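You operate a simulated robot arm through the tools that you are given. There is no shell and no other tool. Be economical: measure what you need, move in short steps, check, and stop when the job is done.

You run a simulated two-armed robot. Do the job below in one go: nothing can be reset, and whatever is moved stays where it is left.

Task
Get the top of the green belt with three plates ready for work. At the end: the white pad from the drawer marked pads is on the top of the green belt with three plates; the blue bin marked pads is on the top of the green belt with three plates; the fader marked red is set to full up; the red block (marked "FAIL") is on the top of the green belt with three plates; the silver block with a black dot is on the top of the green belt with three plates; whatever was shut is shut again. Leave all else as you found it, and nothing knocked over (what rides in a drawer may roll over). Set down upright: red block.

It is judged by the outcome, as a careful person would: the job done as asked, and still so three seconds after it is handed in. It fails if anything else is knocked over, pushed out of place, dropped, spilled or broken.

Robot
Two 7-joint arms with fingered hands on one trunk, on a base that drives. Base frame: it is fixed to the floor where the robot stands at the start and does not move with it; the origin is under the middle of the robot, x ahead of it, y to its left, z up. Lengths are in m, angles in degrees, forces in N, time in s.
The left shoulder is at the start at [0.029, 0.214, 1.138], the right one opposite. Places, roughly: blue bin marked pads [2.5, -2, 0.5]; fader marked red [0.7, 0, 0.8]; grey drawer marked pads [-3.6, -0.4, 0.7]; red block [-2.25, -4.25, 1]; silver block with a black dot [2.25, -2, 0.75]; top of the green belt with three plates [-1, -1.9, 0.7]; white pad (6x6x2 cm) [-3.7, -0.4, 0.7]. Payload 3.3 kg a hand.
Tool frame (each hand has its own): the origin (TCP) lies between the finger pads and is the grasp point; the fingertips stand 0.026 m ahead of it; z points along the fingers, y is the line along which they close. The gripper opens to 0.132 m. The gripper's body begins 0.073 m behind the TCP. The gripper is a hand of 2 fingers: y runs from the thumb to the fingers, the wrist lies at [0, 0, -0.224] in the tool frame, and closing takes about 1.5 s.
Orientation is that of the tool frame in the base frame, as a unit quaternion [x, y, z, w]. With the fingers straight down and closing along the base's y, the tool's x points along the base's -x, its y along +y and its z along -z.

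Tools
- The arms move only by the tool jog_arm. It takes "left_deltas", "right_deltas" or both (then of equal length, played together; a hand with none holds still); each is a list of rows, each an object of numbers (a shift or turn left out is 0, a gripper value left out holds the last): "x", "y", "z": the shift along the tool's x, y, z in m; "rx", "ry", "rz": the turn, a rotation vector about the tool's x, y, z in degrees. In form: [{"x": .., "y": .., "z": .., "rx": .., "ry": .., "rz": ..}, ...]. A call has 1 to 10 rows; each row is the pose to reach, as a shift and turn from the pose commanded when the call began, along the tool's axes at that moment. "left_hand" and "right_hand" are, for a hand that has rows, the opening, from 0 (shut) to 1 (fully open), set as the call begins (left out, the last holds). Rows are played at 5 a second. More than 0.05 m and 8.6 degrees between two rows, or a gripper value outside its range, and nothing of the call is played. Where a pose cannot be reached the arm comes as near as it can. A force on the tool above 40 N (or 10 N above the force at the start of the call, whichever is more), or a blocked arm, ends the call early, and 0.2 s more pass. The fingers move at their own pace (about 0.153 m/s each) and stop on an object; they squeeze with about 23 N. The grip force told is the motor's: it shows also when the fingers shut on nothing. Time passes only in rows, and 0.2 s behind the last, so rows that repeat a pose let the fingers close. The reply holds the time, the measured pose of the TCP, the force on the tool along the base axes, the opening and the grip force, in the units named above and with some noise, with the torque about the TCP (base axes, N m) and any sound that the robot's microphone picked up, and new pictures: "views" is both (left out), scene, wrist or none (wrist: the cameras of the hands that moved).
- Cameras (640 x 400 px; columns grow to the right, rows downward): "scene" is now at [0.1167, -0.0058, 1.3257]; the picture's right is [-0.10, -1.00, 0.00], its down [-0.45, 0.04, -0.89] and it looks along [0.89, -0.09, -0.46] (base axes); focal length 250 px, centre (320, 200). "left" rides on the left gripper at [-0.066, -0.003, -0.099] in its tool frame; the picture's right is [0.04, -1.00, 0.00], its down [0.83, 0.03, -0.55] and it looks along [0.55, 0.02, 0.83] (tool axes); focal length 261 px, centre (320, 200). "right" rides on the right gripper at [0.066, -0.003, -0.099] in its tool frame; the picture's right is [0.04, 1.00, 0.00], its down [-0.83, 0.03, -0.55] and it looks along [-0.55, 0.02, 0.83] (tool axes); focal length 261 px, centre (320, 200). There is no depth. A picture from a camera that has moved, and an enlarged one, comes with that camera's place and axes in the base frame and with its lens.
- raise_lower(by): slides the trunk up (or, below 0, down) by that many m; the arms and the scene camera ride with it, the base frame stays. It gives what a move gives, with no picture.
- base_move(legs): drives the robot by 1 to 6 legs, each [ahead, left, turn to the left] in m, m and degrees, along the robot's own axes; the way and the turn of a leg run together, so that a leg with both is an arc; at most 1.5 m and 180 degrees a leg. The arms and the cameras ride along, it lands a little off, and it stops where it bumps. It gives what a move gives, and a new picture of the scene camera.
- finger_targets(finger1, thumb_bend, hand): sets how far each is bent, from 0 (flat) to 1 (curled in); at 0.3 the hand is open as for a grip, at 0.7 the pads meet at the TCP. One left out holds its place. A second passes; each finger stops where it meets its share of the squeeze, and holds until it gets a number again. A gripper value or a shape takes the hand back. It gives what a move gives, with no picture; readings hold the bend of each and the force on the fingers (four entries, about 0 where the hand has none), thumb and palm.
- hand_shape(shape, hand): the hand has 2 fingers and takes this shape, open, in about a second: jaw (thumb against the fingers, like two jaws); tri (thumb and two fingers); tip (a fingertip pinch); poke (one finger out to press); point (the index stretched); flat (the hand flat); cup (the hand cupped); fist (a fist). The gripper value then closes the fingers along that shape, each until it touches; the sizes above hold for jaw. It gives what a move gives, with no picture.
- head_to(pan, tilt): turns the head with the scene camera to pan (to the left, within 86 degrees either way) and tilt (down, from -29 to 69), counted from straight ahead of the robot. It gives what a move gives, and a new picture of the scene camera.
- enlarge(camera, box): a new picture of the part [left, top, right, bottom] of that camera's present view, enlarged. It takes no simulated time.
- finish_job(): hands the job in; it is judged then, once.

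Work in short steps. Places have to be worked out from the pictures, the camera data and where the tool is seen: move nearer, look again, correct. Check each grasp and each placing, and mend what went wrong. You have 175 turns and 260 pictures in all, those below and enlarged ones among them. Open the grippers and draw the arms clear of the work before you hand the job in, unless the task says otherwise; then end with one line.

The tools are called after "Emit:" by a JSON object that holds its "name" and its "arguments". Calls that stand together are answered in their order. jog_arm: Moves the arms, as the interface text tells. Its arguments: {"type":"object","properties":{"left_deltas":{"type":"array","items":{"type":"object","properties":{"x":{"type":"number"},"y":{"type":"number"},"z":{"type":"number"},"rx":{"type":"number"},"ry":{"type":"number"},"rz":{"type":"number"}}}},"left_hand":{"type":"number"},"right_deltas":{"type":"array","items":{"type":"object","properties":{"x":{"type":"number"},"y":{"type":"number"},"z":{"type":"number"},"rx":{"type":"number"},"ry":{"type":"number"},"rz":{"type":"number"}}}},"right_hand":{"type":"number"},"views":{"type":"string","enum":["both","scene","wrist","none"]}},"required":[]} The other tools are called the same way: raise_lower (by) slides the trunk up or down; hand_shape (shape, hand) gives the hand a shape; finger_targets (finger1, thumb_bend, hand) moves the fingers one by one; base_move (legs) drives the base; head_to (pan, tilt) turns the head that bears the scene camera; enlarge (camera, box) takes an enlarged picture of a part of a camera's view; finish_job () hands the job in.

At the start:

```text
t: 0.0
left_ee_pos: [0.3811, 0.145, 1.173]
left_tool_rot: [0.001, 1.0, 0.0, -0.001]
left_wrist_force: [-0.3, -0.2, 0.4]
left_moment: [0.04, -0.01, -0.01]
left_gripper_width: 0.132
left_grasp_force: 0.0
left_shape: jaw
left_bend: [0.3, 0.3]
left_finger forces: [0.0, 0.0, 0.0, 0.1, 0.0, 0.0]
right_ee_pos: [0.3125, -0.1468, 1.1963]
right_tool_rot: [0.0, 1.0, 0.0, 0.0]
right_wrist_force: [0.1, -0.2, -0.4]
right_moment: [-0.01, -0.01, -0.02]
right_gripper_width: 0.132
right_grasp_force: 0.0
right_shape: jaw
right_bend: [0.3, 0.3]
right_finger forces: [0.0, 0.0, 0.1, 0.0, 0.0, 0.0]
trunk travel left (down, up): [-0.42, 0.341]
robot x, y, heading: [0.0009, 0.0003, -0.1]
head pan, tilt: [-5.6, 27.1]
```

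scene: 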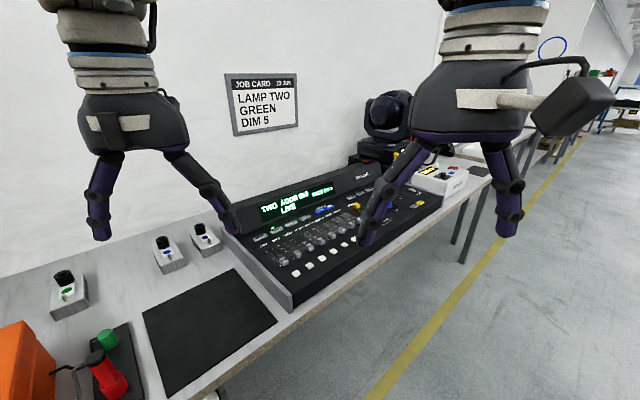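
right: 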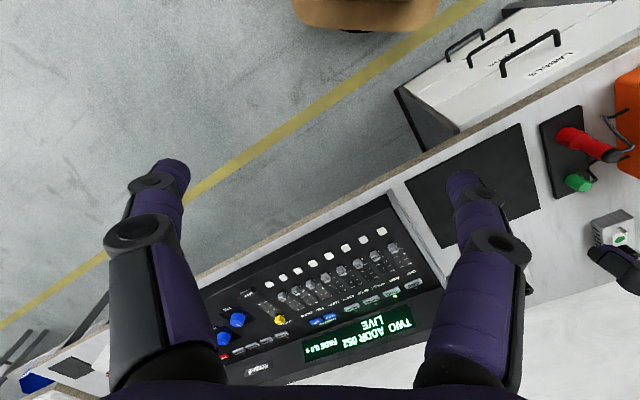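
left: 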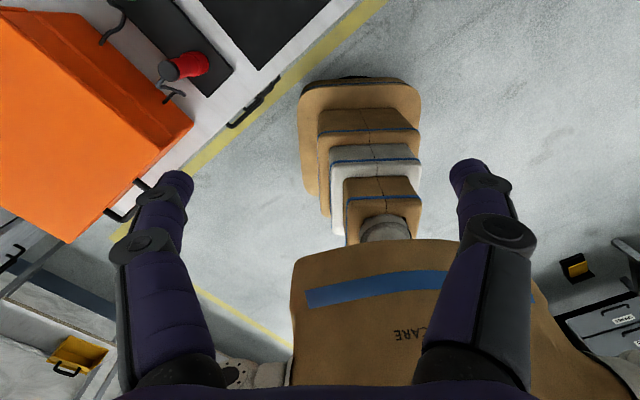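

The console with faders is ahead. I enlarge the picture to read the fader labels.

Emit:
{"name": "enlarge", "arguments": {"camera": "scene", "box": [220, 160, 460, 310]}}

Emit:
{"name": "enlarge", "arguments": {"camera": "right", "box": [200, 200, 460, 380]}}

```text
2.67 times, centred on (340, 235) of scene
camera zoom: at [0.1167, -0.0058, 1.3257], right [-0.1, -1.0, 0.0], down [-0.45, 0.04, -0.89], along [0.89, -0.09, -0.46], focal length 667 px, centre (267, 107)
```

zoom: 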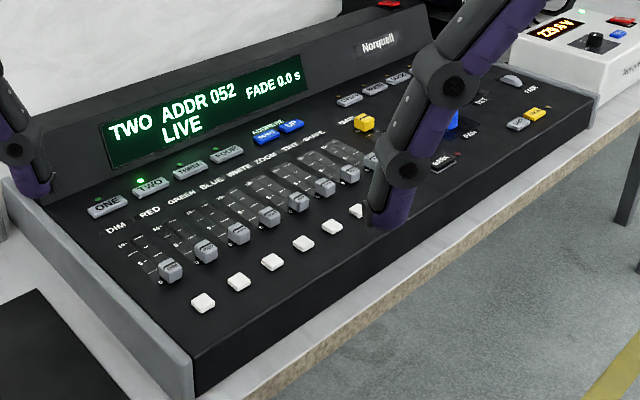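

```text
2.22 times, centred on (330, 290) of right
camera zoom: at [0.2473, -0.1493, 1.2941], right [-0.04, 1.0, 0.0], down [0.83, 0.03, 0.55], along [0.55, 0.02, -0.83], focal length 579 px, centre (298, 0)
```

zoom: 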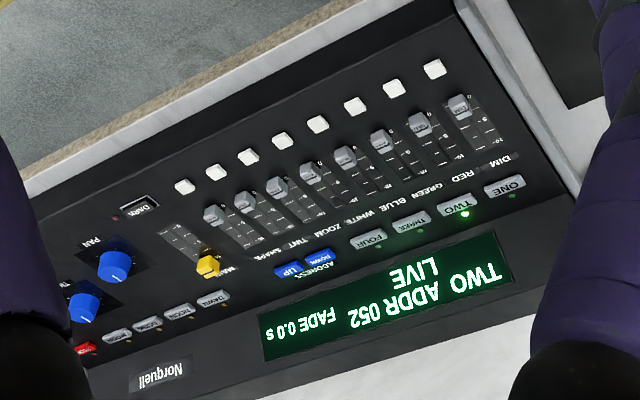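

From two views the RED fader knob (second from the left) is at about (0.703, 0.00, 0.847) and its slot runs about 35.7° left of x, toward the label. I turn to face the console and shift right so that the right hand lines up.

Emit:
{"name": "base_move", "arguments": {"legs": [[0, 0, 35.7], [0, -0.23, 0]]}}

Emit:
{"name": "head_to", "arguments": {"pan": 0, "tilt": 50}}

```text
t: 3.4
left_ee_pos: [0.3598, 0.1533, 1.1726]
left_tool_rot: [-0.305, 0.952, 0.001, 0.0]
left_wrist_force: [0.4, 0.2, -0.3]
left_moment: [-0.01, 0.03, -0.02]
left_gripper_width: 0.1319
left_grasp_force: 0.1
left_shape: jaw
left_bend: [0.3, 0.3]
left_finger forces: [0.0, 0.0, 0.1, 0.0, 0.0, 0.0]
right_ee_pos: [0.475, -0.1273, 1.1965]
right_tool_rot: [-0.305, 0.952, 0.0, 0.0]
right_wrist_force: [-0.3, 0.3, 1.2]
right_moment: [0.03, 0.03, 0.04]
right_gripper_width: 0.1319
right_grasp_force: 0.2
right_shape: jaw
right_bend: [0.3, 0.3]
right_finger forces: [0.0, 0.0, 0.1, 0.0, 0.0, 0.0]
trunk travel left (down, up): [-0.42, 0.341]
robot x, y, heading: [0.134, -0.1863, 35.4]
head pan, tilt: [-5.6, 27.1]
camera scene: at [0.235, -0.1253, 1.3257], right [0.5, -0.87, 0.0], down [-0.4, -0.23, -0.89], along [0.77, 0.44, -0.46], focal length 250 px, centre (320, 200)
```

scene: 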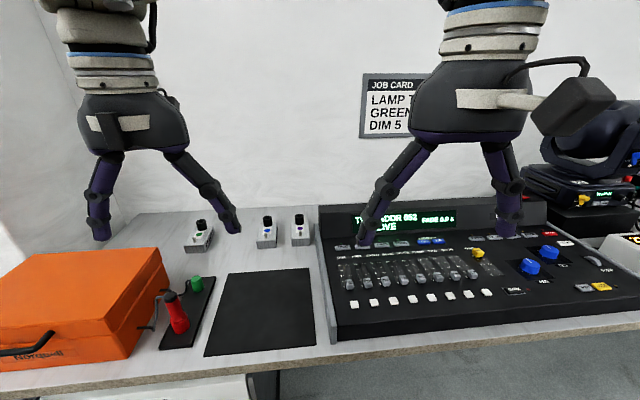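

```text
t: 4.3
left_ee_pos: [0.3603, 0.1543, 1.1729]
left_tool_rot: [-0.304, 0.953, 0.0, -0.001]
left_wrist_force: [0.3, 0.8, -0.5]
left_moment: [-0.02, 0.02, -0.03]
left_gripper_width: 0.1321
left_grasp_force: 0.1
left_shape: jaw
left_bend: [0.3, 0.3]
left_finger forces: [0.1, 0.1, 0.1, 0.0, 0.1, 0.1]
right_ee_pos: [0.4737, -0.125, 1.1957]
right_tool_rot: [-0.305, 0.952, 0.0, 0.0]
right_wrist_force: [0.4, -0.4, 0.8]
right_moment: [-0.04, 0.01, -0.01]
right_gripper_width: 0.132
right_grasp_force: 0.0
right_shape: jaw
right_bend: [0.3, 0.3]
right_finger forces: [0.0, 0.0, 0.1, 0.0, 0.0, 0.0]
trunk travel left (down, up): [-0.42, 0.341]
robot x, y, heading: [0.1306, -0.1874, 35.7]
head pan, tilt: [0.0, 50.0]
camera scene: at [0.2177, -0.1253, 1.2916], right [0.58, -0.81, 0.0], down [-0.62, -0.44, -0.64], along [0.52, 0.37, -0.77], focal length 250 px, centre (320, 200)
```

scene: 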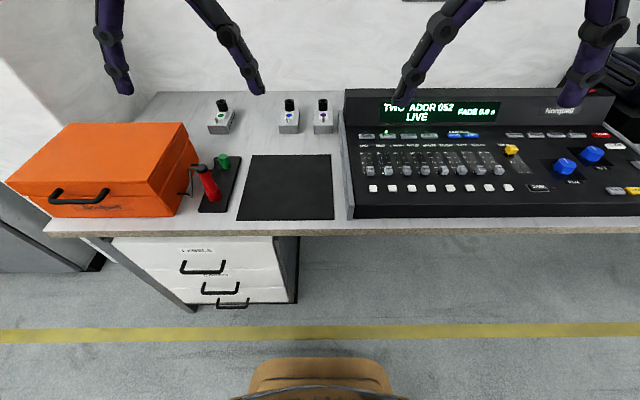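

The knob is about 0.57 m ahead; there is room below the table, so I creep ahead 0.08 m and look at the faders enlarged.

Emit:
{"name": "base_move", "arguments": {"legs": [[0.08, 0, 0]]}}

Emit:
{"name": "enlarge", "arguments": {"camera": "scene", "box": [330, 110, 530, 235]}}

```text
t: 5.3
left_ee_pos: [0.4262, 0.201, 1.1721]
left_tool_rot: [-0.305, 0.952, 0.0, -0.001]
left_wrist_force: [0.3, 0.6, -0.2]
left_moment: [-0.03, 0.05, 0.01]
left_gripper_width: 0.132
left_grasp_force: 0.1
left_shape: jaw
left_bend: [0.3, 0.3]
left_finger forces: [0.1, 0.0, 0.0, 0.0, 0.0, 0.0]
right_ee_pos: [0.5403, -0.0776, 1.196]
right_tool_rot: [-0.305, 0.952, 0.0, 0.0]
right_wrist_force: [1.1, 0.1, -0.2]
right_moment: [-0.04, 0.01, 0.01]
right_gripper_width: 0.1317
right_grasp_force: 0.1
right_shape: jaw
right_bend: [0.3, 0.3]
right_finger forces: [0.0, 0.0, 0.0, 0.0, 0.0, 0.0]
trunk travel left (down, up): [-0.42, 0.341]
robot x, y, heading: [0.1979, -0.1417, 35.3]
head pan, tilt: [0.0, 50.0]
camera scene: at [0.2846, -0.0774, 1.2914], right [0.58, -0.81, 0.0], down [-0.62, -0.45, -0.64], along [0.52, 0.37, -0.77], focal length 250 px, centre (320, 200)
```

scene: 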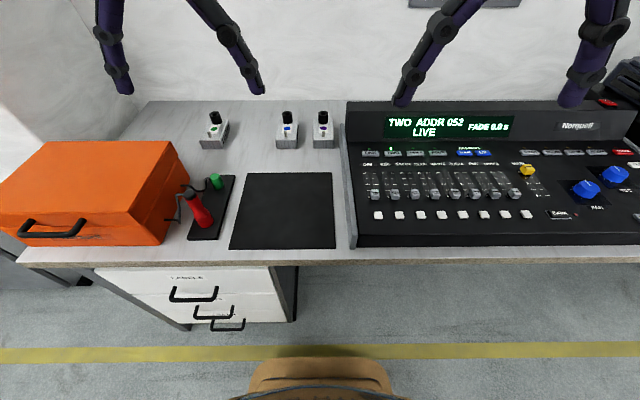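

```text
3.20 times, centred on (430, 172) of scene
camera zoom: at [0.2846, -0.0774, 1.2914], right [0.58, -0.81, 0.0], down [-0.62, -0.45, -0.64], along [0.52, 0.37, -0.77], focal length 801 px, centre (-32, 288)
```

zoom: 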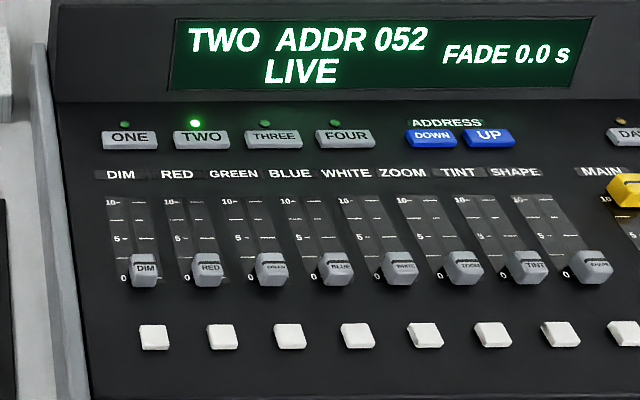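

RED sits at about (0.700, 0.004), at 0 on its scale, with the slot running ahead about 7–8 cm. I shut the right hand and bring its tip to 3 cm in front of the knob, still ~5 cm above it.

Emit:
{"name": "jog_arm", "arguments": {"right_hand": 0, "right_deltas": [{"x": -0.021, "y": -0.004, "z": 0.037}, {"x": -0.042, "y": -0.008, "z": 0.074}, {"x": -0.063, "y": -0.012, "z": 0.111}, {"x": -0.084, "y": -0.016, "z": 0.148}, {"x": -0.105, "y": -0.02, "z": 0.185}, {"x": -0.126, "y": -0.024, "z": 0.222}, {"x": -0.1477, "y": -0.027, "z": 0.255}, {"x": -0.1477, "y": -0.027, "z": 0.255}, {"x": -0.1477, "y": -0.027, "z": 0.255}]}}

```text
t: 7.3
left_ee_pos: [0.4239, 0.2007, 1.1726]
left_tool_rot: [-0.305, 0.952, 0.0, -0.001]
left_wrist_force: [0.3, 0.2, -0.4]
left_moment: [0.01, -0.01, -0.02]
left_gripper_width: 0.132
left_grasp_force: 0.1
left_shape: jaw
left_bend: [0.3, 0.3]
left_finger forces: [0.1, 0.0, 0.0, 0.1, 0.0, 0.1]
right_ee_pos: [0.6739, -0.014, 0.9405]
right_tool_rot: [-0.305, 0.952, 0.001, 0.001]
right_wrist_force: [-0.1, 0.5, 0.6]
right_moment: [-0.04, 0.01, -0.01]
right_gripper_width: 0.0
right_grasp_force: 23.1
right_shape: jaw
right_bend: [0.61, 0.7]
right_finger forces: [0.0, 0.0, 0.1, 0.0, 0.0, 0.0]
trunk travel left (down, up): [-0.42, 0.341]
robot x, y, heading: [0.1954, -0.1401, 35.5]
head pan, tilt: [0.0, 50.0]
camera scene: at [0.2836, -0.0781, 1.2915], right [0.58, -0.81, 0.0], down [-0.62, -0.44, -0.64], along [0.52, 0.37, -0.77], focal length 250 px, centre (320, 200)
camera right: at [0.6227, -0.0545, 1.0393], right [-0.61, 0.79, 0.0], down [0.66, 0.51, 0.55], along [0.44, 0.34, -0.83], focal length 261 px, centre (320, 200)
```

scene: 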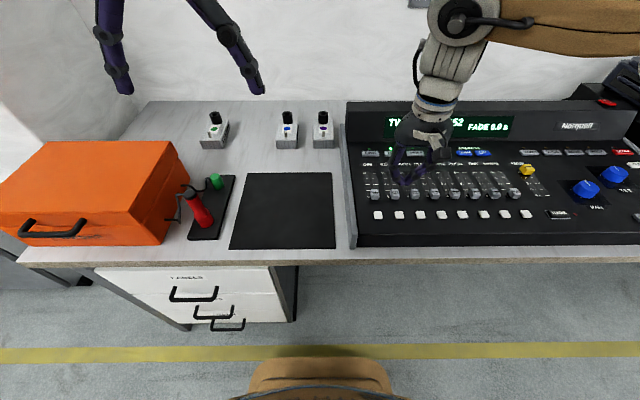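
right: 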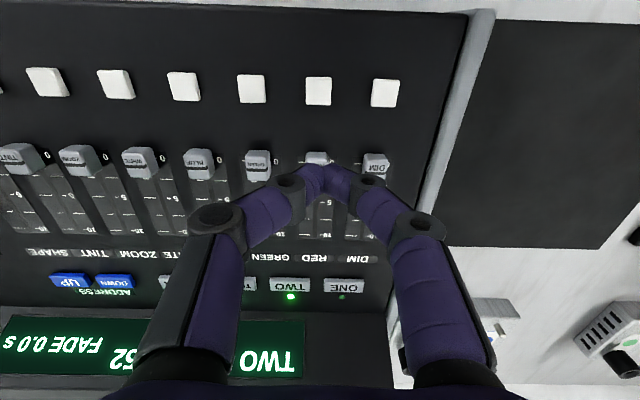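

The tip stands about 2.7 cm in front of RED's middle and lined up with it. I lower it by 6.5 cm, watching the force.

Emit:
{"name": "jog_arm", "arguments": {"right_deltas": [{"z": 0.02}, {"z": 0.04}, {"z": 0.055}, {"z": 0.065}]}}

Emit:
{"name": "enlarge", "arguments": {"camera": "right", "box": [220, 60, 440, 200]}}

```text
t: 8.3
left_ee_pos: [0.4243, 0.2005, 1.1723]
left_tool_rot: [-0.305, 0.952, 0.0, 0.0]
left_wrist_force: [0.6, 0.8, -0.4]
left_moment: [-0.02, 0.0, 0.02]
left_gripper_width: 0.132
left_grasp_force: 0.1
left_shape: jaw
left_bend: [0.3, 0.3]
left_finger forces: [0.1, 0.0, 0.0, 0.1, 0.0, 0.1]
right_ee_pos: [0.6767, -0.0133, 0.8762]
right_tool_rot: [-0.305, 0.952, 0.0, -0.001]
right_wrist_force: [0.5, -0.4, -0.2]
right_moment: [-0.01, -0.01, -0.02]
right_gripper_width: 0.0
right_grasp_force: 22.6
right_shape: jaw
right_bend: [0.61, 0.7]
right_finger forces: [0.1, 0.1, 0.0, 0.0, 0.0, 0.1]
trunk travel left (down, up): [-0.42, 0.341]
robot x, y, heading: [0.1996, -0.1413, 35.6]
head pan, tilt: [0.0, 50.0]
camera scene: at [0.2835, -0.0783, 1.2916], right [0.58, -0.81, 0.0], down [-0.62, -0.44, -0.64], along [0.52, 0.37, -0.77], focal length 250 px, centre (320, 200)
camera right: at [0.6245, -0.053, 0.975], right [-0.61, 0.79, 0.0], down [0.66, 0.51, 0.55], along [0.44, 0.34, -0.83], focal length 261 px, centre (320, 200)
```

scene: 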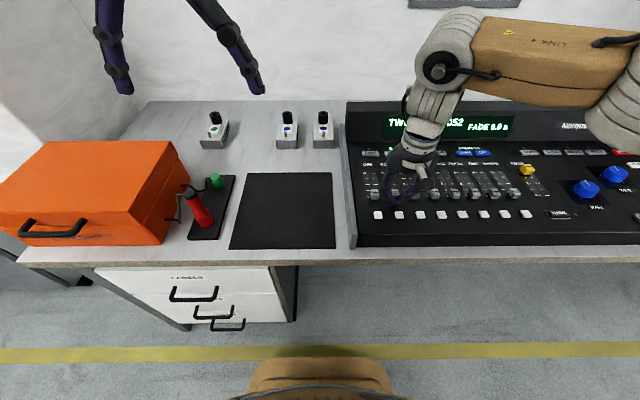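
right: 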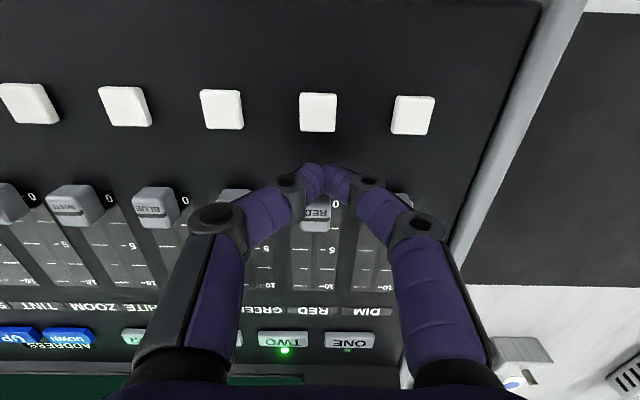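

```text
2.86 times, centred on (330, 130) of right
camera zoom: at [0.6245, -0.053, 0.975], right [-0.61, 0.79, 0.0], down [0.66, 0.51, 0.55], along [0.44, 0.34, -0.83], focal length 745 px, centre (291, 400)
```

zoom: 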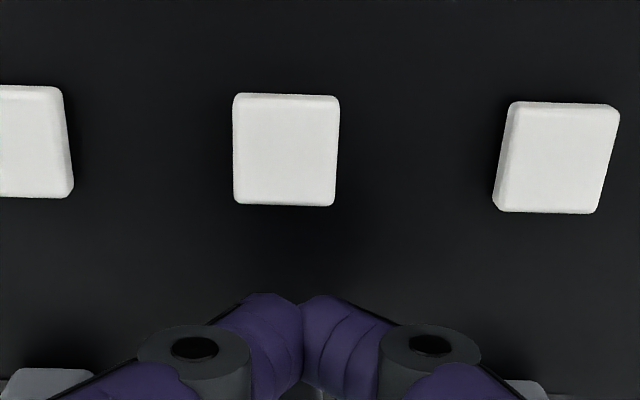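

No contact yet with the tip at z 0.850; I go 1.2 cm lower so that the tip stands behind the knob.

Emit:
{"name": "jog_arm", "arguments": {"right_deltas": [{"z": 0.006}, {"z": 0.012}], "views": "wrist"}}

```text
t: 8.9
left_ee_pos: [0.4231, 0.1994, 1.1746]
left_tool_rot: [-0.305, 0.952, 0.001, 0.0]
left_wrist_force: [0.7, -0.1, -0.4]
left_moment: [-0.01, 0.01, 0.02]
left_gripper_width: 0.132
left_grasp_force: 0.0
left_shape: jaw
left_bend: [0.3, 0.3]
left_finger forces: [0.0, 0.0, 0.0, 0.0, 0.1, 0.0]
right_ee_pos: [0.6753, -0.0111, 0.8669]
right_tool_rot: [-0.304, 0.953, 0.002, 0.002]
right_wrist_force: [-1.2, -1.6, 22.5]
right_moment: [-0.03, 0.04, 0.01]
right_gripper_width: 0.0002
right_grasp_force: 23.0
right_shape: jaw
right_bend: [0.63, 0.7]
right_finger forces: [0.0, 0.1, 0.1, 0.0, 0.0, 0.0]
trunk travel left (down, up): [-0.42, 0.341]
robot x, y, heading: [0.2003, -0.1396, 35.7]
head pan, tilt: [0.0, 50.0]
camera right: at [0.6234, -0.0527, 0.9654], right [-0.61, 0.79, 0.0], down [0.66, 0.51, 0.56], along [0.44, 0.34, -0.83], focal length 261 px, centre (320, 200)
```

right: 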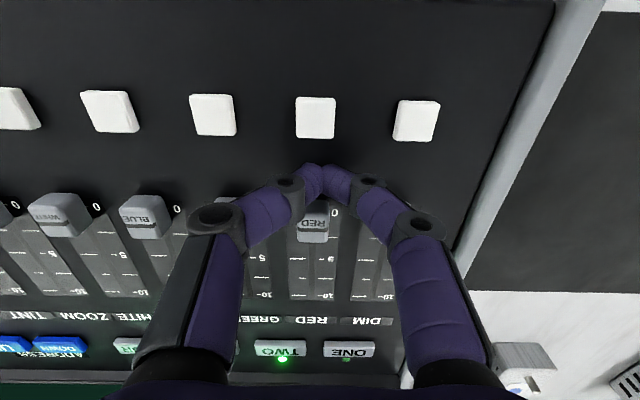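

The tip touched the panel at z ≈ 0.840, so I lift it a few mm and push ahead, rising gently with the panel.

Emit:
{"name": "jog_arm", "arguments": {"right_deltas": [{"z": -0.006}, {"x": -0.015, "z": -0.008}, {"x": -0.03, "z": -0.01}, {"x": -0.045, "z": -0.012}]}}

```text
t: 9.9
left_ee_pos: [0.4246, 0.2003, 1.1731]
left_tool_rot: [-0.304, 0.953, -0.001, -0.001]
left_wrist_force: [0.9, 0.7, 0.1]
left_moment: [0.02, 0.0, -0.01]
left_gripper_width: 0.1318
left_grasp_force: 0.1
left_shape: jaw
left_bend: [0.3, 0.3]
left_finger forces: [0.1, 0.0, 0.0, 0.1, 0.0, 0.0]
right_ee_pos: [0.7115, 0.0132, 0.8761]
right_tool_rot: [-0.305, 0.952, 0.0, -0.001]
right_wrist_force: [-0.7, 0.1, 0.7]
right_moment: [0.0, -0.02, 0.0]
right_gripper_width: 0.0
right_grasp_force: 23.2
right_shape: jaw
right_bend: [0.63, 0.7]
right_finger forces: [0.0, 0.0, 0.1, 0.0, 0.0, 0.1]
trunk travel left (down, up): [-0.42, 0.341]
robot x, y, heading: [0.1978, -0.1365, 35.5]
head pan, tilt: [0.0, 50.0]
camera scene: at [0.2833, -0.0779, 1.2915], right [0.58, -0.81, 0.0], down [-0.62, -0.45, -0.64], along [0.52, 0.37, -0.77], focal length 250 px, centre (320, 200)
camera right: at [0.6599, -0.0273, 0.9742], right [-0.61, 0.79, 0.0], down [0.66, 0.51, 0.55], along [0.44, 0.34, -0.83], focal length 261 px, centre (320, 200)
```

scene: 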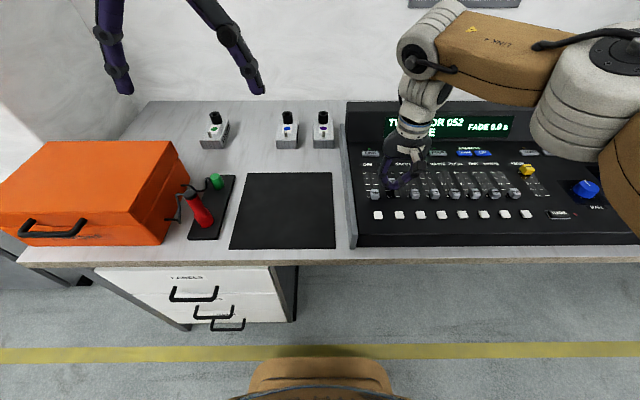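
right: 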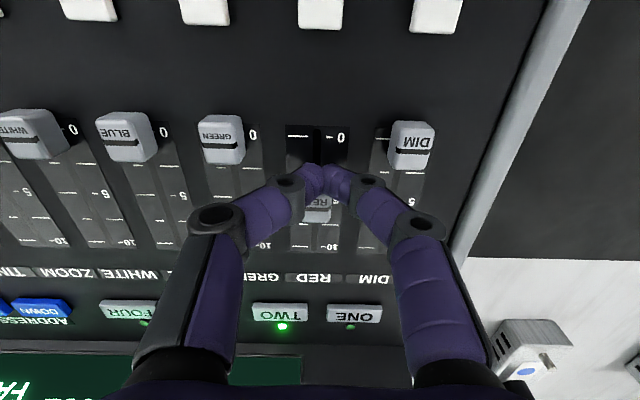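

The RED knob is moving with the tip (DIM and GREEN untouched), now at about 6–7. I push on toward the end in small steps.

Emit:
{"name": "jog_arm", "arguments": {"right_deltas": [{"x": -0.01, "z": -0.001}, {"x": -0.02, "z": -0.002}, {"x": -0.025, "z": -0.0025}, {"x": -0.03, "z": -0.003}], "views": "wrist"}}

```text
t: 10.9
left_ee_pos: [0.4245, 0.2011, 1.1726]
left_tool_rot: [-0.305, 0.952, 0.0, 0.0]
left_wrist_force: [0.2, 0.0, -0.3]
left_moment: [0.02, -0.03, 0.04]
left_gripper_width: 0.1318
left_grasp_force: 0.1
left_shape: jaw
left_bend: [0.3, 0.3]
left_finger forces: [0.1, 0.0, 0.0, 0.1, 0.0, 0.1]
right_ee_pos: [0.7368, 0.0311, 0.879]
right_tool_rot: [-0.305, 0.952, 0.0, 0.001]
right_wrist_force: [0.5, 0.4, 0.2]
right_moment: [0.02, -0.01, -0.01]
right_gripper_width: 0.0002
right_grasp_force: 23.0
right_shape: jaw
right_bend: [0.62, 0.7]
right_finger forces: [0.0, 0.0, 0.0, 0.0, 0.0, 0.0]
trunk travel left (down, up): [-0.42, 0.341]
robot x, y, heading: [0.2015, -0.1402, 35.4]
head pan, tilt: [0.0, 50.0]
camera right: at [0.6848, -0.0103, 0.9767], right [-0.61, 0.79, 0.0], down [0.66, 0.51, 0.55], along [0.44, 0.34, -0.83], focal length 261 px, centre (320, 200)
```

right: 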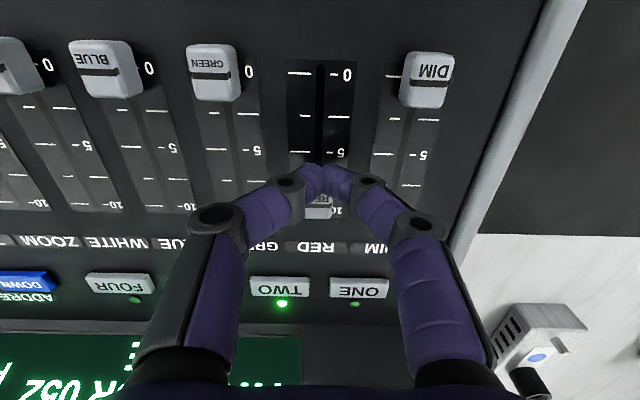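

Nearly at 10. I push on until the end stop is felt.

Emit:
{"name": "jog_arm", "arguments": {"right_deltas": [{"x": -0.004, "z": -0.0005}, {"x": -0.008, "z": -0.001}, {"x": -0.012, "z": -0.001}, {"x": -0.016, "z": -0.0015}], "views": "wrist"}}

```text
t: 11.9
left_ee_pos: [0.4242, 0.2001, 1.1718]
left_tool_rot: [-0.305, 0.952, 0.0, 0.0]
left_wrist_force: [-0.2, 0.7, 0.3]
left_moment: [0.0, 0.03, -0.03]
left_gripper_width: 0.1317
left_grasp_force: 0.1
left_shape: jaw
left_bend: [0.3, 0.3]
left_finger forces: [0.0, 0.0, 0.0, 0.0, 0.0, 0.0]
right_ee_pos: [0.7401, 0.0313, 0.8798]
right_tool_rot: [-0.305, 0.952, 0.0, 0.0]
right_wrist_force: [0.7, -0.1, 0.0]
right_moment: [0.0, -0.01, -0.02]
right_gripper_width: 0.0002
right_grasp_force: 22.6
right_shape: jaw
right_bend: [0.62, 0.7]
right_finger forces: [0.0, 0.0, 0.0, 0.0, 0.0, 0.1]
right hand out of reach, approached as far as the arm can: row 2, 3, 4
trunk travel left (down, up): [-0.42, 0.341]
robot x, y, heading: [0.1975, -0.1389, 35.6]
head pan, tilt: [0.0, 50.0]
camera right: at [0.688, -0.0083, 0.9772], right [-0.61, 0.79, 0.0], down [0.66, 0.51, 0.55], along [0.44, 0.34, -0.83], focal length 261 px, centre (320, 200)
```

right: 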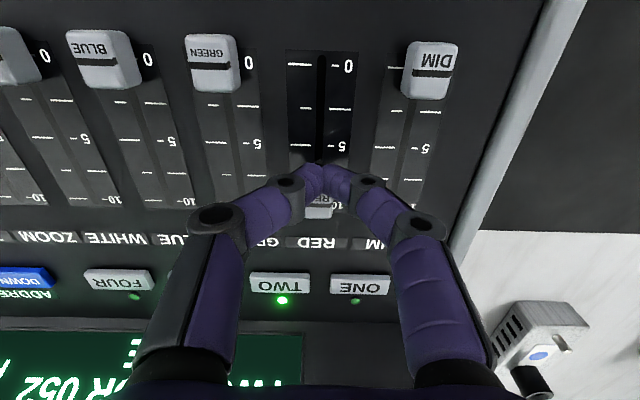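

The arm is at its reach limit just short of the end. I pull the hand back 4 cm, drive 5 cm ahead, and push again.

Emit:
{"name": "jog_arm", "arguments": {"right_deltas": [{"x": 0.025, "z": -0.003}, {"x": 0.045, "z": -0.004}], "views": "none"}}

Emit:
{"name": "base_move", "arguments": {"legs": [[0.05, 0, 0]]}}

Emit:
{"name": "enlarge", "arguments": {"camera": "right", "box": [160, 0, 480, 270]}}

```text
t: 12.6
left_ee_pos: [0.4255, 0.2013, 1.1723]
left_tool_rot: [-0.305, 0.952, 0.001, 0.001]
left_wrist_force: [-0.5, 0.2, 0.3]
left_moment: [-0.01, -0.02, -0.01]
left_gripper_width: 0.1317
left_grasp_force: 0.2
left_shape: jaw
left_bend: [0.3, 0.3]
left_finger forces: [0.0, 0.0, 0.1, 0.0, 0.1, 0.1]
right_ee_pos: [0.7044, 0.0063, 0.8844]
right_tool_rot: [-0.306, 0.952, 0.0, 0.002]
right_wrist_force: [0.7, -0.2, 0.1]
right_moment: [0.0, -0.02, 0.0]
right_gripper_width: 0.0
right_grasp_force: 22.6
right_shape: jaw
right_bend: [0.62, 0.7]
right_finger forces: [0.0, 0.0, 0.0, 0.0, 0.0, 0.0]
trunk travel left (down, up): [-0.42, 0.341]
robot x, y, heading: [0.2003, -0.139, 35.6]
head pan, tilt: [0.0, 50.0]
```

```text
t: 13.5
left_ee_pos: [0.4662, 0.231, 1.1724]
left_tool_rot: [-0.305, 0.952, 0.0, -0.003]
left_wrist_force: [-0.1, 0.9, -0.3]
left_moment: [-0.05, 0.04, 0.03]
left_gripper_width: 0.1318
left_grasp_force: 0.0
left_shape: jaw
left_bend: [0.3, 0.3]
left_finger forces: [0.0, 0.0, 0.0, 0.0, 0.0, 0.0]
right_ee_pos: [0.7459, 0.035, 0.8816]
right_tool_rot: [-0.305, 0.952, -0.001, -0.001]
right_wrist_force: [0.3, 0.1, -1.0]
right_moment: [-0.04, 0.03, 0.0]
right_gripper_width: 0.0
right_grasp_force: 23.0
right_shape: jaw
right_bend: [0.62, 0.7]
right_finger forces: [0.0, 0.0, 0.0, 0.0, 0.0, 0.0]
trunk travel left (down, up): [-0.42, 0.341]
robot x, y, heading: [0.2423, -0.1118, 35.4]
head pan, tilt: [0.0, 50.0]
camera scene: at [0.3254, -0.0484, 1.2913], right [0.58, -0.81, 0.0], down [-0.62, -0.45, -0.64], along [0.52, 0.37, -0.77], focal length 250 px, centre (320, 200)
```

scene: 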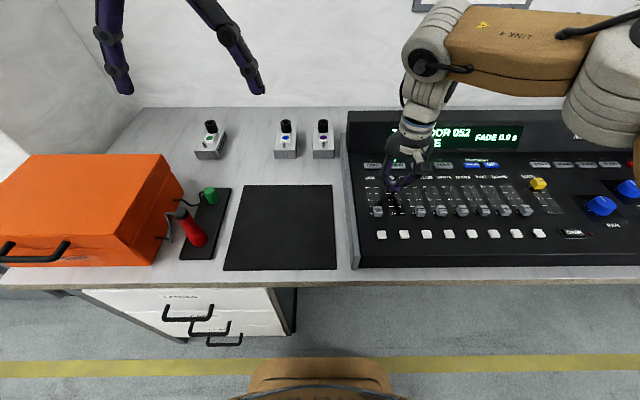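

```text
1.48 times, centred on (320, 135) of right
camera zoom: at [0.6944, -0.0048, 0.9799], right [-0.61, 0.79, 0.0], down [0.66, 0.51, 0.55], along [0.44, 0.34, -0.83], focal length 386 px, centre (320, 296)
```

zoom: 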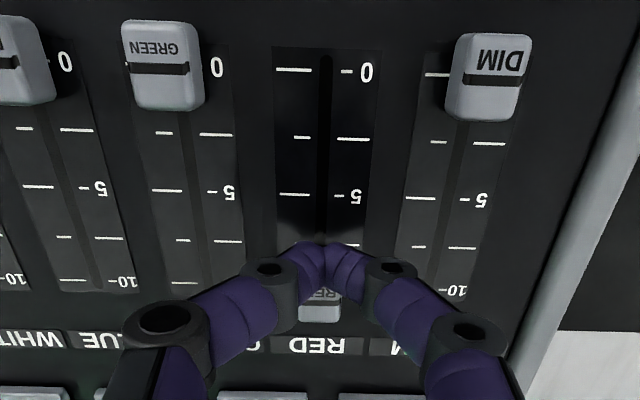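

Now in reach again; I push on in 5 mm steps until the stop.

Emit:
{"name": "jog_arm", "arguments": {"right_deltas": [{"x": -0.005, "z": 0.001}, {"x": -0.01, "z": 0.001}, {"x": -0.015}, {"x": -0.02}, {"x": -0.025}], "views": "wrist"}}

```text
t: 14.7
left_ee_pos: [0.4626, 0.2274, 1.1737]
left_tool_rot: [-0.305, 0.952, 0.0, 0.0]
left_wrist_force: [0.1, 0.3, -0.1]
left_moment: [0.01, -0.01, -0.01]
left_gripper_width: 0.1317
left_grasp_force: 0.1
left_shape: jaw
left_bend: [0.3, 0.3]
left_finger forces: [0.1, 0.1, 0.0, 0.0, 0.0, 0.0]
right_ee_pos: [0.7598, 0.0453, 0.8829]
right_tool_rot: [-0.304, 0.953, -0.001, -0.004]
right_wrist_force: [-32.0, -19.9, -9.5]
right_moment: [-0.48, 0.9, -0.2]
right_gripper_width: 0.0
right_grasp_force: 22.7
right_shape: jaw
right_bend: [0.62, 0.7]
right_finger forces: [0.0, 0.0, 0.0, 0.1, 0.1, 0.1]
trunk travel left (down, up): [-0.42, 0.341]
robot x, y, heading: [0.2393, -0.1134, 35.3]
head pan, tilt: [0.0, 50.0]
camera right: at [0.7096, 0.0059, 0.981], right [-0.61, 0.79, 0.0], down [0.66, 0.51, 0.55], along [0.43, 0.33, -0.84], focal length 261 px, centre (320, 200)
```

right: 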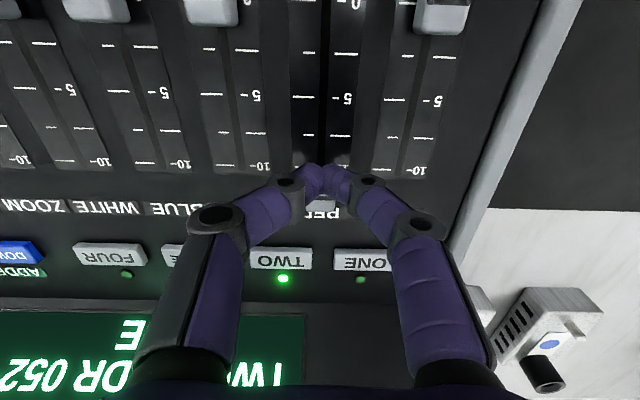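

The stop is felt at 38 N, so RED should be full up. I back off, lift, and check the fader in an enlarged view.

Emit:
{"name": "jog_arm", "arguments": {"right_deltas": [{"x": 0.02, "z": -0.005}, {"x": 0.03, "z": -0.04}, {"x": 0.05, "z": -0.08}, {"x": 0.08, "z": -0.12}, {"x": 0.1, "z": -0.16}, {"x": 0.12, "z": -0.2}, {"x": 0.15, "z": -0.24}], "views": "none"}}

Emit:
{"name": "enlarge", "arguments": {"camera": "scene", "box": [340, 110, 560, 248]}}

```text
t: 16.3
left_ee_pos: [0.4653, 0.2286, 1.1732]
left_tool_rot: [-0.305, 0.952, 0.0, -0.001]
left_wrist_force: [-0.3, -0.4, 0.0]
left_moment: [-0.02, 0.0, 0.01]
left_gripper_width: 0.1319
left_grasp_force: 0.1
left_shape: jaw
left_bend: [0.3, 0.3]
left_finger forces: [0.0, 0.0, 0.1, 0.0, 0.1, 0.1]
right_ee_pos: [0.643, -0.0398, 1.1231]
right_tool_rot: [-0.305, 0.952, 0.0, 0.001]
right_wrist_force: [-1.3, 1.1, -0.3]
right_moment: [0.0, 0.0, 0.03]
right_gripper_width: 0.0002
right_grasp_force: 23.0
right_shape: jaw
right_bend: [0.62, 0.7]
right_finger forces: [0.0, 0.0, 0.1, 0.1, 0.0, 0.0]
trunk travel left (down, up): [-0.42, 0.341]
robot x, y, heading: [0.2371, -0.1086, 35.5]
head pan, tilt: [0.0, 50.0]
```

```text
2.90 times, centred on (450, 179) of scene
camera zoom: at [0.3227, -0.05, 1.2917], right [0.58, -0.81, 0.0], down [-0.62, -0.44, -0.64], along [0.52, 0.37, -0.77], focal length 725 px, centre (-57, 261)
```

zoom: 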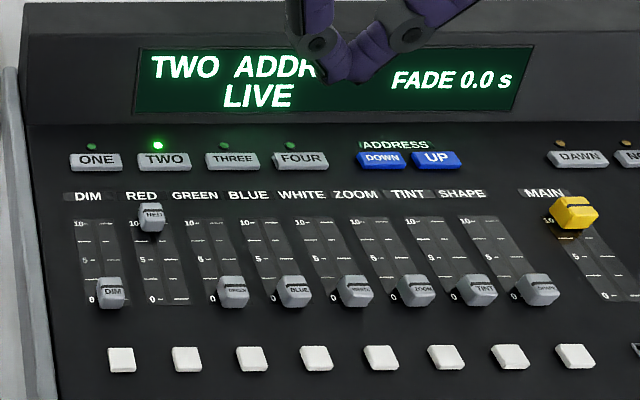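

RED is at 10, all other faders unchanged. Next I back away from the bench, turn right along it, and look toward the far bench with the bin and silver block.

Emit:
{"name": "base_move", "arguments": {"legs": [[-0.45, 0, 0], [0, 0, -90]]}}

Emit:
{"name": "head_to", "arguments": {"pan": 0, "tilt": 20}}

```text
t: 22.8
left_ee_pos: [0.2155, -0.5936, 1.1728]
left_tool_rot: [0.451, 0.893, 0.0, -0.001]
left_wrist_force: [0.0, 0.1, -0.2]
left_moment: [-0.04, -0.02, -0.05]
left_gripper_width: 0.1319
left_grasp_force: 0.1
left_shape: jaw
left_bend: [0.3, 0.3]
left_finger forces: [0.1, 0.0, 0.0, 0.0, 0.0, 0.0]
right_ee_pos: [-0.0513, -0.7769, 1.1218]
right_tool_rot: [0.45, 0.893, 0.001, 0.0]
right_wrist_force: [-0.1, 0.3, -1.0]
right_moment: [0.0, 0.0, 0.01]
right_gripper_width: 0.0
right_grasp_force: 23.4
right_shape: jaw
right_bend: [0.62, 0.7]
right_finger forces: [0.1, 0.0, 0.0, 0.1, 0.0, 0.0]
trunk travel left (down, up): [-0.42, 0.341]
robot x, y, heading: [-0.1264, -0.3702, -53.6]
head pan, tilt: [0.0, 50.0]
camera scene: at [-0.0676, -0.4518, 1.2916], right [-0.81, -0.59, 0.0], down [-0.45, 0.62, -0.64], along [0.38, -0.52, -0.77], focal length 250 px, centre (320, 200)
```

scene: 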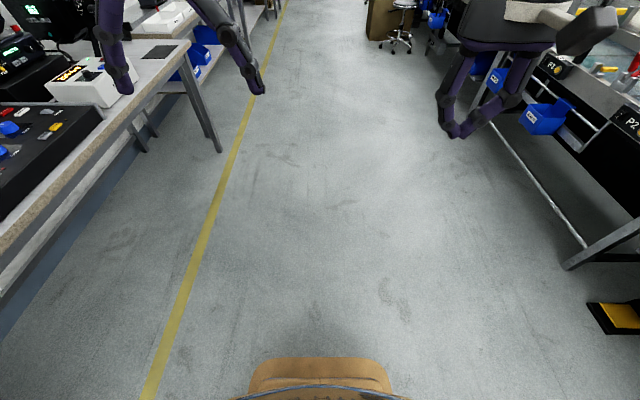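

```text
t: 23.7
left_ee_pos: [0.2141, -0.5933, 1.1731]
left_tool_rot: [0.451, 0.893, 0.001, 0.0]
left_wrist_force: [-0.4, -0.2, 0.4]
left_moment: [-0.01, -0.01, 0.01]
left_gripper_width: 0.1318
left_grasp_force: 0.1
left_shape: jaw
left_bend: [0.3, 0.3]
left_finger forces: [0.0, 0.0, 0.0, 0.1, 0.1, 0.0]
right_ee_pos: [-0.0513, -0.7773, 1.1203]
right_tool_rot: [0.451, 0.892, 0.001, 0.0]
right_wrist_force: [0.4, -0.1, 0.2]
right_moment: [0.0, 0.01, -0.01]
right_gripper_width: 0.0
right_grasp_force: 22.8
right_shape: jaw
right_bend: [0.62, 0.7]
right_finger forces: [0.1, 0.1, 0.1, 0.1, 0.0, 0.1]
trunk travel left (down, up): [-0.42, 0.341]
robot x, y, heading: [-0.1324, -0.3708, -53.5]
head pan, tilt: [0.0, 20.0]
camera scene: at [-0.058, -0.4647, 1.3371], right [-0.81, -0.59, 0.0], down [-0.2, 0.28, -0.94], along [0.56, -0.76, -0.34], focal length 250 px, centre (320, 200)
```

scene: 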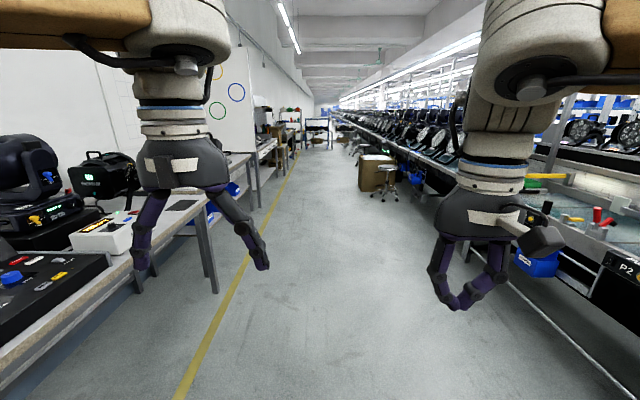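

The way ahead is clear. I drive 1.9 m along the aisle, then turn the head left to look at the bench with the blue bins.

Emit:
{"name": "base_move", "arguments": {"legs": [[1.0, 0, 0], [0.9, 0, 0]]}}

Emit:
{"name": "head_to", "arguments": {"pan": 50, "tilt": 30}}

```text
t: 33.2
left_ee_pos: [1.3337, -2.1213, 1.1727]
left_tool_rot: [0.452, 0.892, 0.0, -0.001]
left_wrist_force: [0.2, 0.7, 0.6]
left_moment: [-0.01, -0.01, 0.02]
left_gripper_width: 0.1318
left_grasp_force: 0.1
left_shape: jaw
left_bend: [0.3, 0.3]
left_finger forces: [0.1, 0.0, 0.0, 0.0, 0.0, 0.0]
right_ee_pos: [1.0677, -2.304, 1.1219]
right_tool_rot: [0.452, 0.892, 0.001, 0.0]
right_wrist_force: [0.5, 0.9, -0.5]
right_moment: [0.0, 0.02, 0.03]
right_gripper_width: 0.0
right_grasp_force: 22.7
right_shape: jaw
right_bend: [0.62, 0.7]
right_finger forces: [0.0, 0.0, 0.0, 0.0, 0.0, 0.0]
trunk travel left (down, up): [-0.42, 0.341]
robot x, y, heading: [0.9899, -1.9012, -53.8]
head pan, tilt: [0.0, 20.0]
camera scene: at [1.0613, -1.9923, 1.3371], right [-0.81, -0.59, 0.0], down [-0.2, 0.28, -0.94], along [0.56, -0.76, -0.34], focal length 250 px, centre (320, 200)
```

scene: 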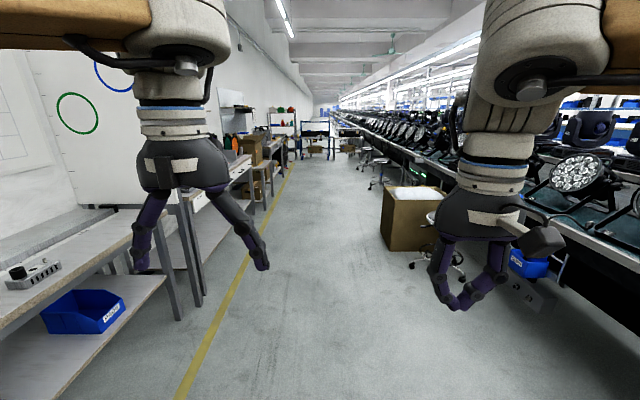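

```text
t: 34.4
left_ee_pos: [1.333, -2.1216, 1.1721]
left_tool_rot: [0.452, 0.892, 0.0, -0.001]
left_wrist_force: [0.0, -0.2, -0.7]
left_moment: [0.02, -0.01, -0.02]
left_gripper_width: 0.1317
left_grasp_force: 0.1
left_shape: jaw
left_bend: [0.3, 0.3]
left_finger forces: [0.1, 0.0, 0.1, 0.0, 0.0, 0.0]
right_ee_pos: [1.0671, -2.305, 1.1218]
right_tool_rot: [0.452, 0.892, 0.0, 0.0]
right_wrist_force: [0.3, 0.0, 0.1]
right_moment: [0.01, -0.01, -0.03]
right_gripper_width: 0.0
right_grasp_force: 22.9
right_shape: jaw
right_bend: [0.62, 0.7]
right_finger forces: [0.1, 0.0, 0.0, 0.0, 0.0, 0.0]
trunk travel left (down, up): [-0.42, 0.341]
robot x, y, heading: [0.9888, -1.9018, -53.7]
head pan, tilt: [50.0, 30.0]
camera scene: at [1.0962, -1.9228, 1.3211], right [-0.07, -1.0, 0.0], down [-0.5, 0.03, -0.87], along [0.86, -0.06, -0.5], focal length 250 px, centre (320, 200)
```

scene: 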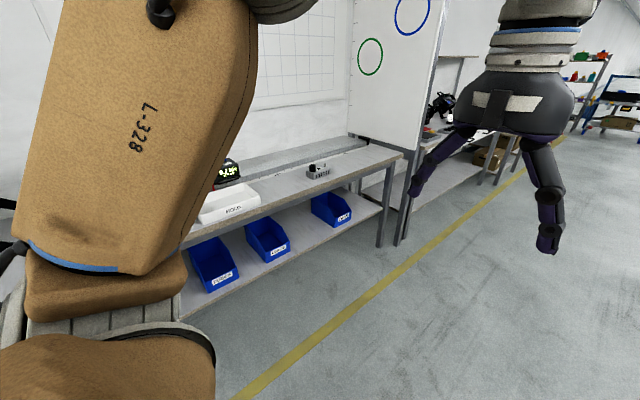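

The bench's lower shelf holds three blue bins, and small parts stand on its top. I turn left to face the bench and enlarge the labels.

Emit:
{"name": "head_to", "arguments": {"pan": 0, "tilt": 30}}

Emit:
{"name": "base_move", "arguments": {"legs": [[0.35, 0, 0], [0, 0, 89.5]]}}

Emit:
{"name": "enlarge", "arguments": {"camera": "scene", "box": [100, 150, 540, 400]}}

```text
t: 35.6
left_ee_pos: [1.3339, -2.1218, 1.1714]
left_tool_rot: [0.453, 0.892, 0.001, -0.001]
left_wrist_force: [-0.1, 0.0, -0.2]
left_moment: [-0.01, 0.0, -0.02]
left_gripper_width: 0.132
left_grasp_force: 0.0
left_shape: jaw
left_bend: [0.3, 0.3]
left_finger forces: [0.1, 0.1, 0.0, 0.0, 0.0, 0.0]
right_ee_pos: [1.0669, -2.3048, 1.1219]
right_tool_rot: [0.453, 0.891, 0.0, 0.0]
right_wrist_force: [0.2, -0.6, -0.5]
right_moment: [0.0, 0.01, 0.01]
right_gripper_width: 0.0
right_grasp_force: 22.8
right_shape: jaw
right_bend: [0.62, 0.7]
right_finger forces: [0.0, 0.0, 0.1, 0.1, 0.0, 0.0]
trunk travel left (down, up): [-0.42, 0.341]
robot x, y, heading: [0.9898, -1.9015, -54.0]
head pan, tilt: [0.0, 30.0]
camera scene: at [1.0595, -1.9897, 1.3211], right [-0.81, -0.59, 0.0], down [-0.3, 0.4, -0.87], along [0.51, -0.7, -0.5], focal length 250 px, centre (320, 200)
```

scene: 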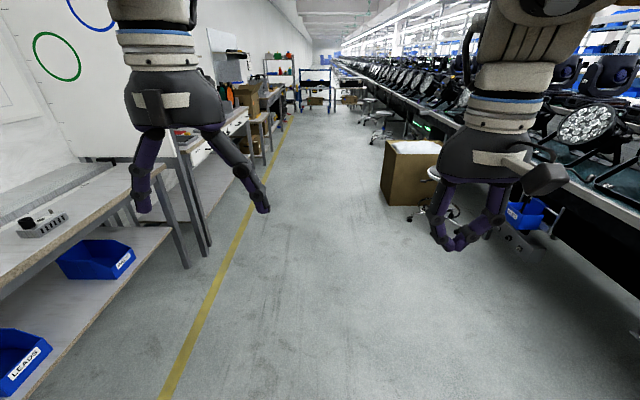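

```text
t: 41.8
left_ee_pos: [1.3998, -1.8276, 1.1718]
left_tool_rot: [-0.336, 0.942, -0.001, -0.001]
left_wrist_force: [0.1, -0.6, -0.1]
left_moment: [0.0, 0.0, 0.01]
left_gripper_width: 0.1318
left_grasp_force: 0.0
left_shape: jaw
left_bend: [0.3, 0.3]
left_finger forces: [0.1, 0.0, 0.0, 0.1, 0.0, 0.1]
right_ee_pos: [1.5951, -2.0833, 1.1228]
right_tool_rot: [-0.335, 0.942, 0.001, -0.001]
right_wrist_force: [-0.5, 0.8, -0.2]
right_moment: [0.04, 0.0, -0.03]
right_gripper_width: 0.0
right_grasp_force: 23.1
right_shape: jaw
right_bend: [0.62, 0.7]
right_finger forces: [0.1, 0.0, 0.0, 0.0, 0.0, 0.0]
trunk travel left (down, up): [-0.42, 0.341]
robot x, y, heading: [1.1974, -2.1764, 39.1]
head pan, tilt: [0.0, 30.0]
camera scene: at [1.2864, -2.1064, 1.3211], right [0.63, -0.77, 0.0], down [-0.39, -0.32, -0.87], along [0.67, 0.55, -0.5], focal length 250 px, centre (320, 200)
```

scene: 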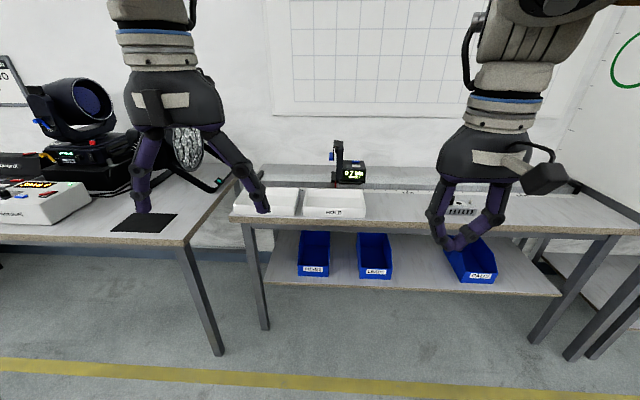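

```text
1.45 times, centred on (320, 275) of scene
camera zoom: at [1.2864, -2.1064, 1.3211], right [0.63, -0.77, 0.0], down [-0.39, -0.32, -0.87], along [0.67, 0.55, -0.5], focal length 364 px, centre (320, 91)
```

zoom: 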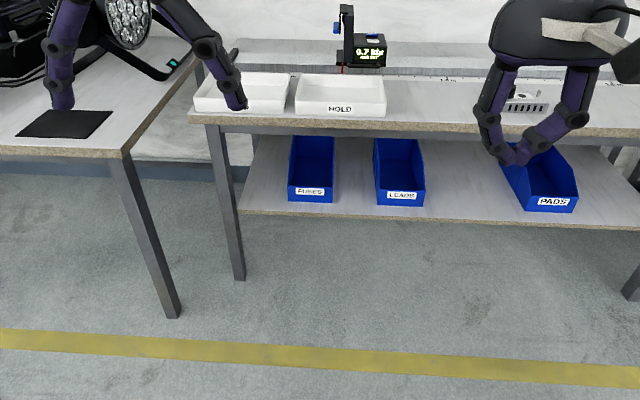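

The PADS bin is the rightmost on the lower shelf and the silver part is on the bench top above it. I shift right to stand in front of it and square up.

Emit:
{"name": "base_move", "arguments": {"legs": [[0, 0, -3.4], [0, -0.55, 0]]}}

Emit:
{"name": "enlarge", "arguments": {"camera": "scene", "box": [180, 150, 460, 330]}}

```text
t: 45.4
left_ee_pos: [1.7411, -2.2832, 1.1733]
left_tool_rot: [-0.312, 0.95, 0.0, -0.001]
left_wrist_force: [0.3, -2.2, 0.8]
left_moment: [0.02, 0.04, 0.01]
left_gripper_width: 0.132
left_grasp_force: 0.1
left_shape: jaw
left_bend: [0.3, 0.3]
left_finger forces: [0.0, 0.1, 0.0, 0.0, 0.0, 0.0]
right_ee_pos: [1.9239, -2.5488, 1.1224]
right_tool_rot: [-0.312, 0.95, 0.001, 0.0]
right_wrist_force: [-0.3, 0.7, -0.1]
right_moment: [0.01, -0.01, 0.03]
right_gripper_width: 0.0
right_grasp_force: 22.6
right_shape: jaw
right_bend: [0.62, 0.7]
right_finger forces: [0.0, 0.1, 0.0, 0.0, 0.0, 0.1]
trunk travel left (down, up): [-0.42, 0.341]
robot x, y, heading: [1.5212, -2.6278, 36.2]
head pan, tilt: [0.0, 30.0]
camera scene: at [1.6144, -2.5565, 1.3211], right [0.59, -0.81, 0.0], down [-0.4, -0.3, -0.87], along [0.7, 0.51, -0.5], focal length 250 px, centre (320, 200)
```

scene: 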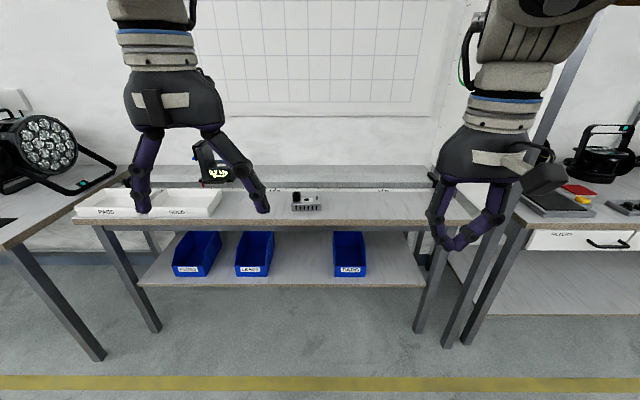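

```text
2.22 times, centred on (320, 240) of scene
camera zoom: at [1.6144, -2.5565, 1.3211], right [0.59, -0.81, 0.0], down [-0.4, -0.3, -0.87], along [0.7, 0.51, -0.5], focal length 556 px, centre (320, 111)
```

zoom: 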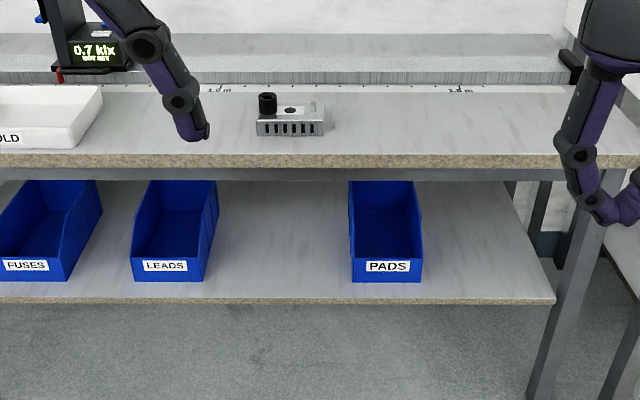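

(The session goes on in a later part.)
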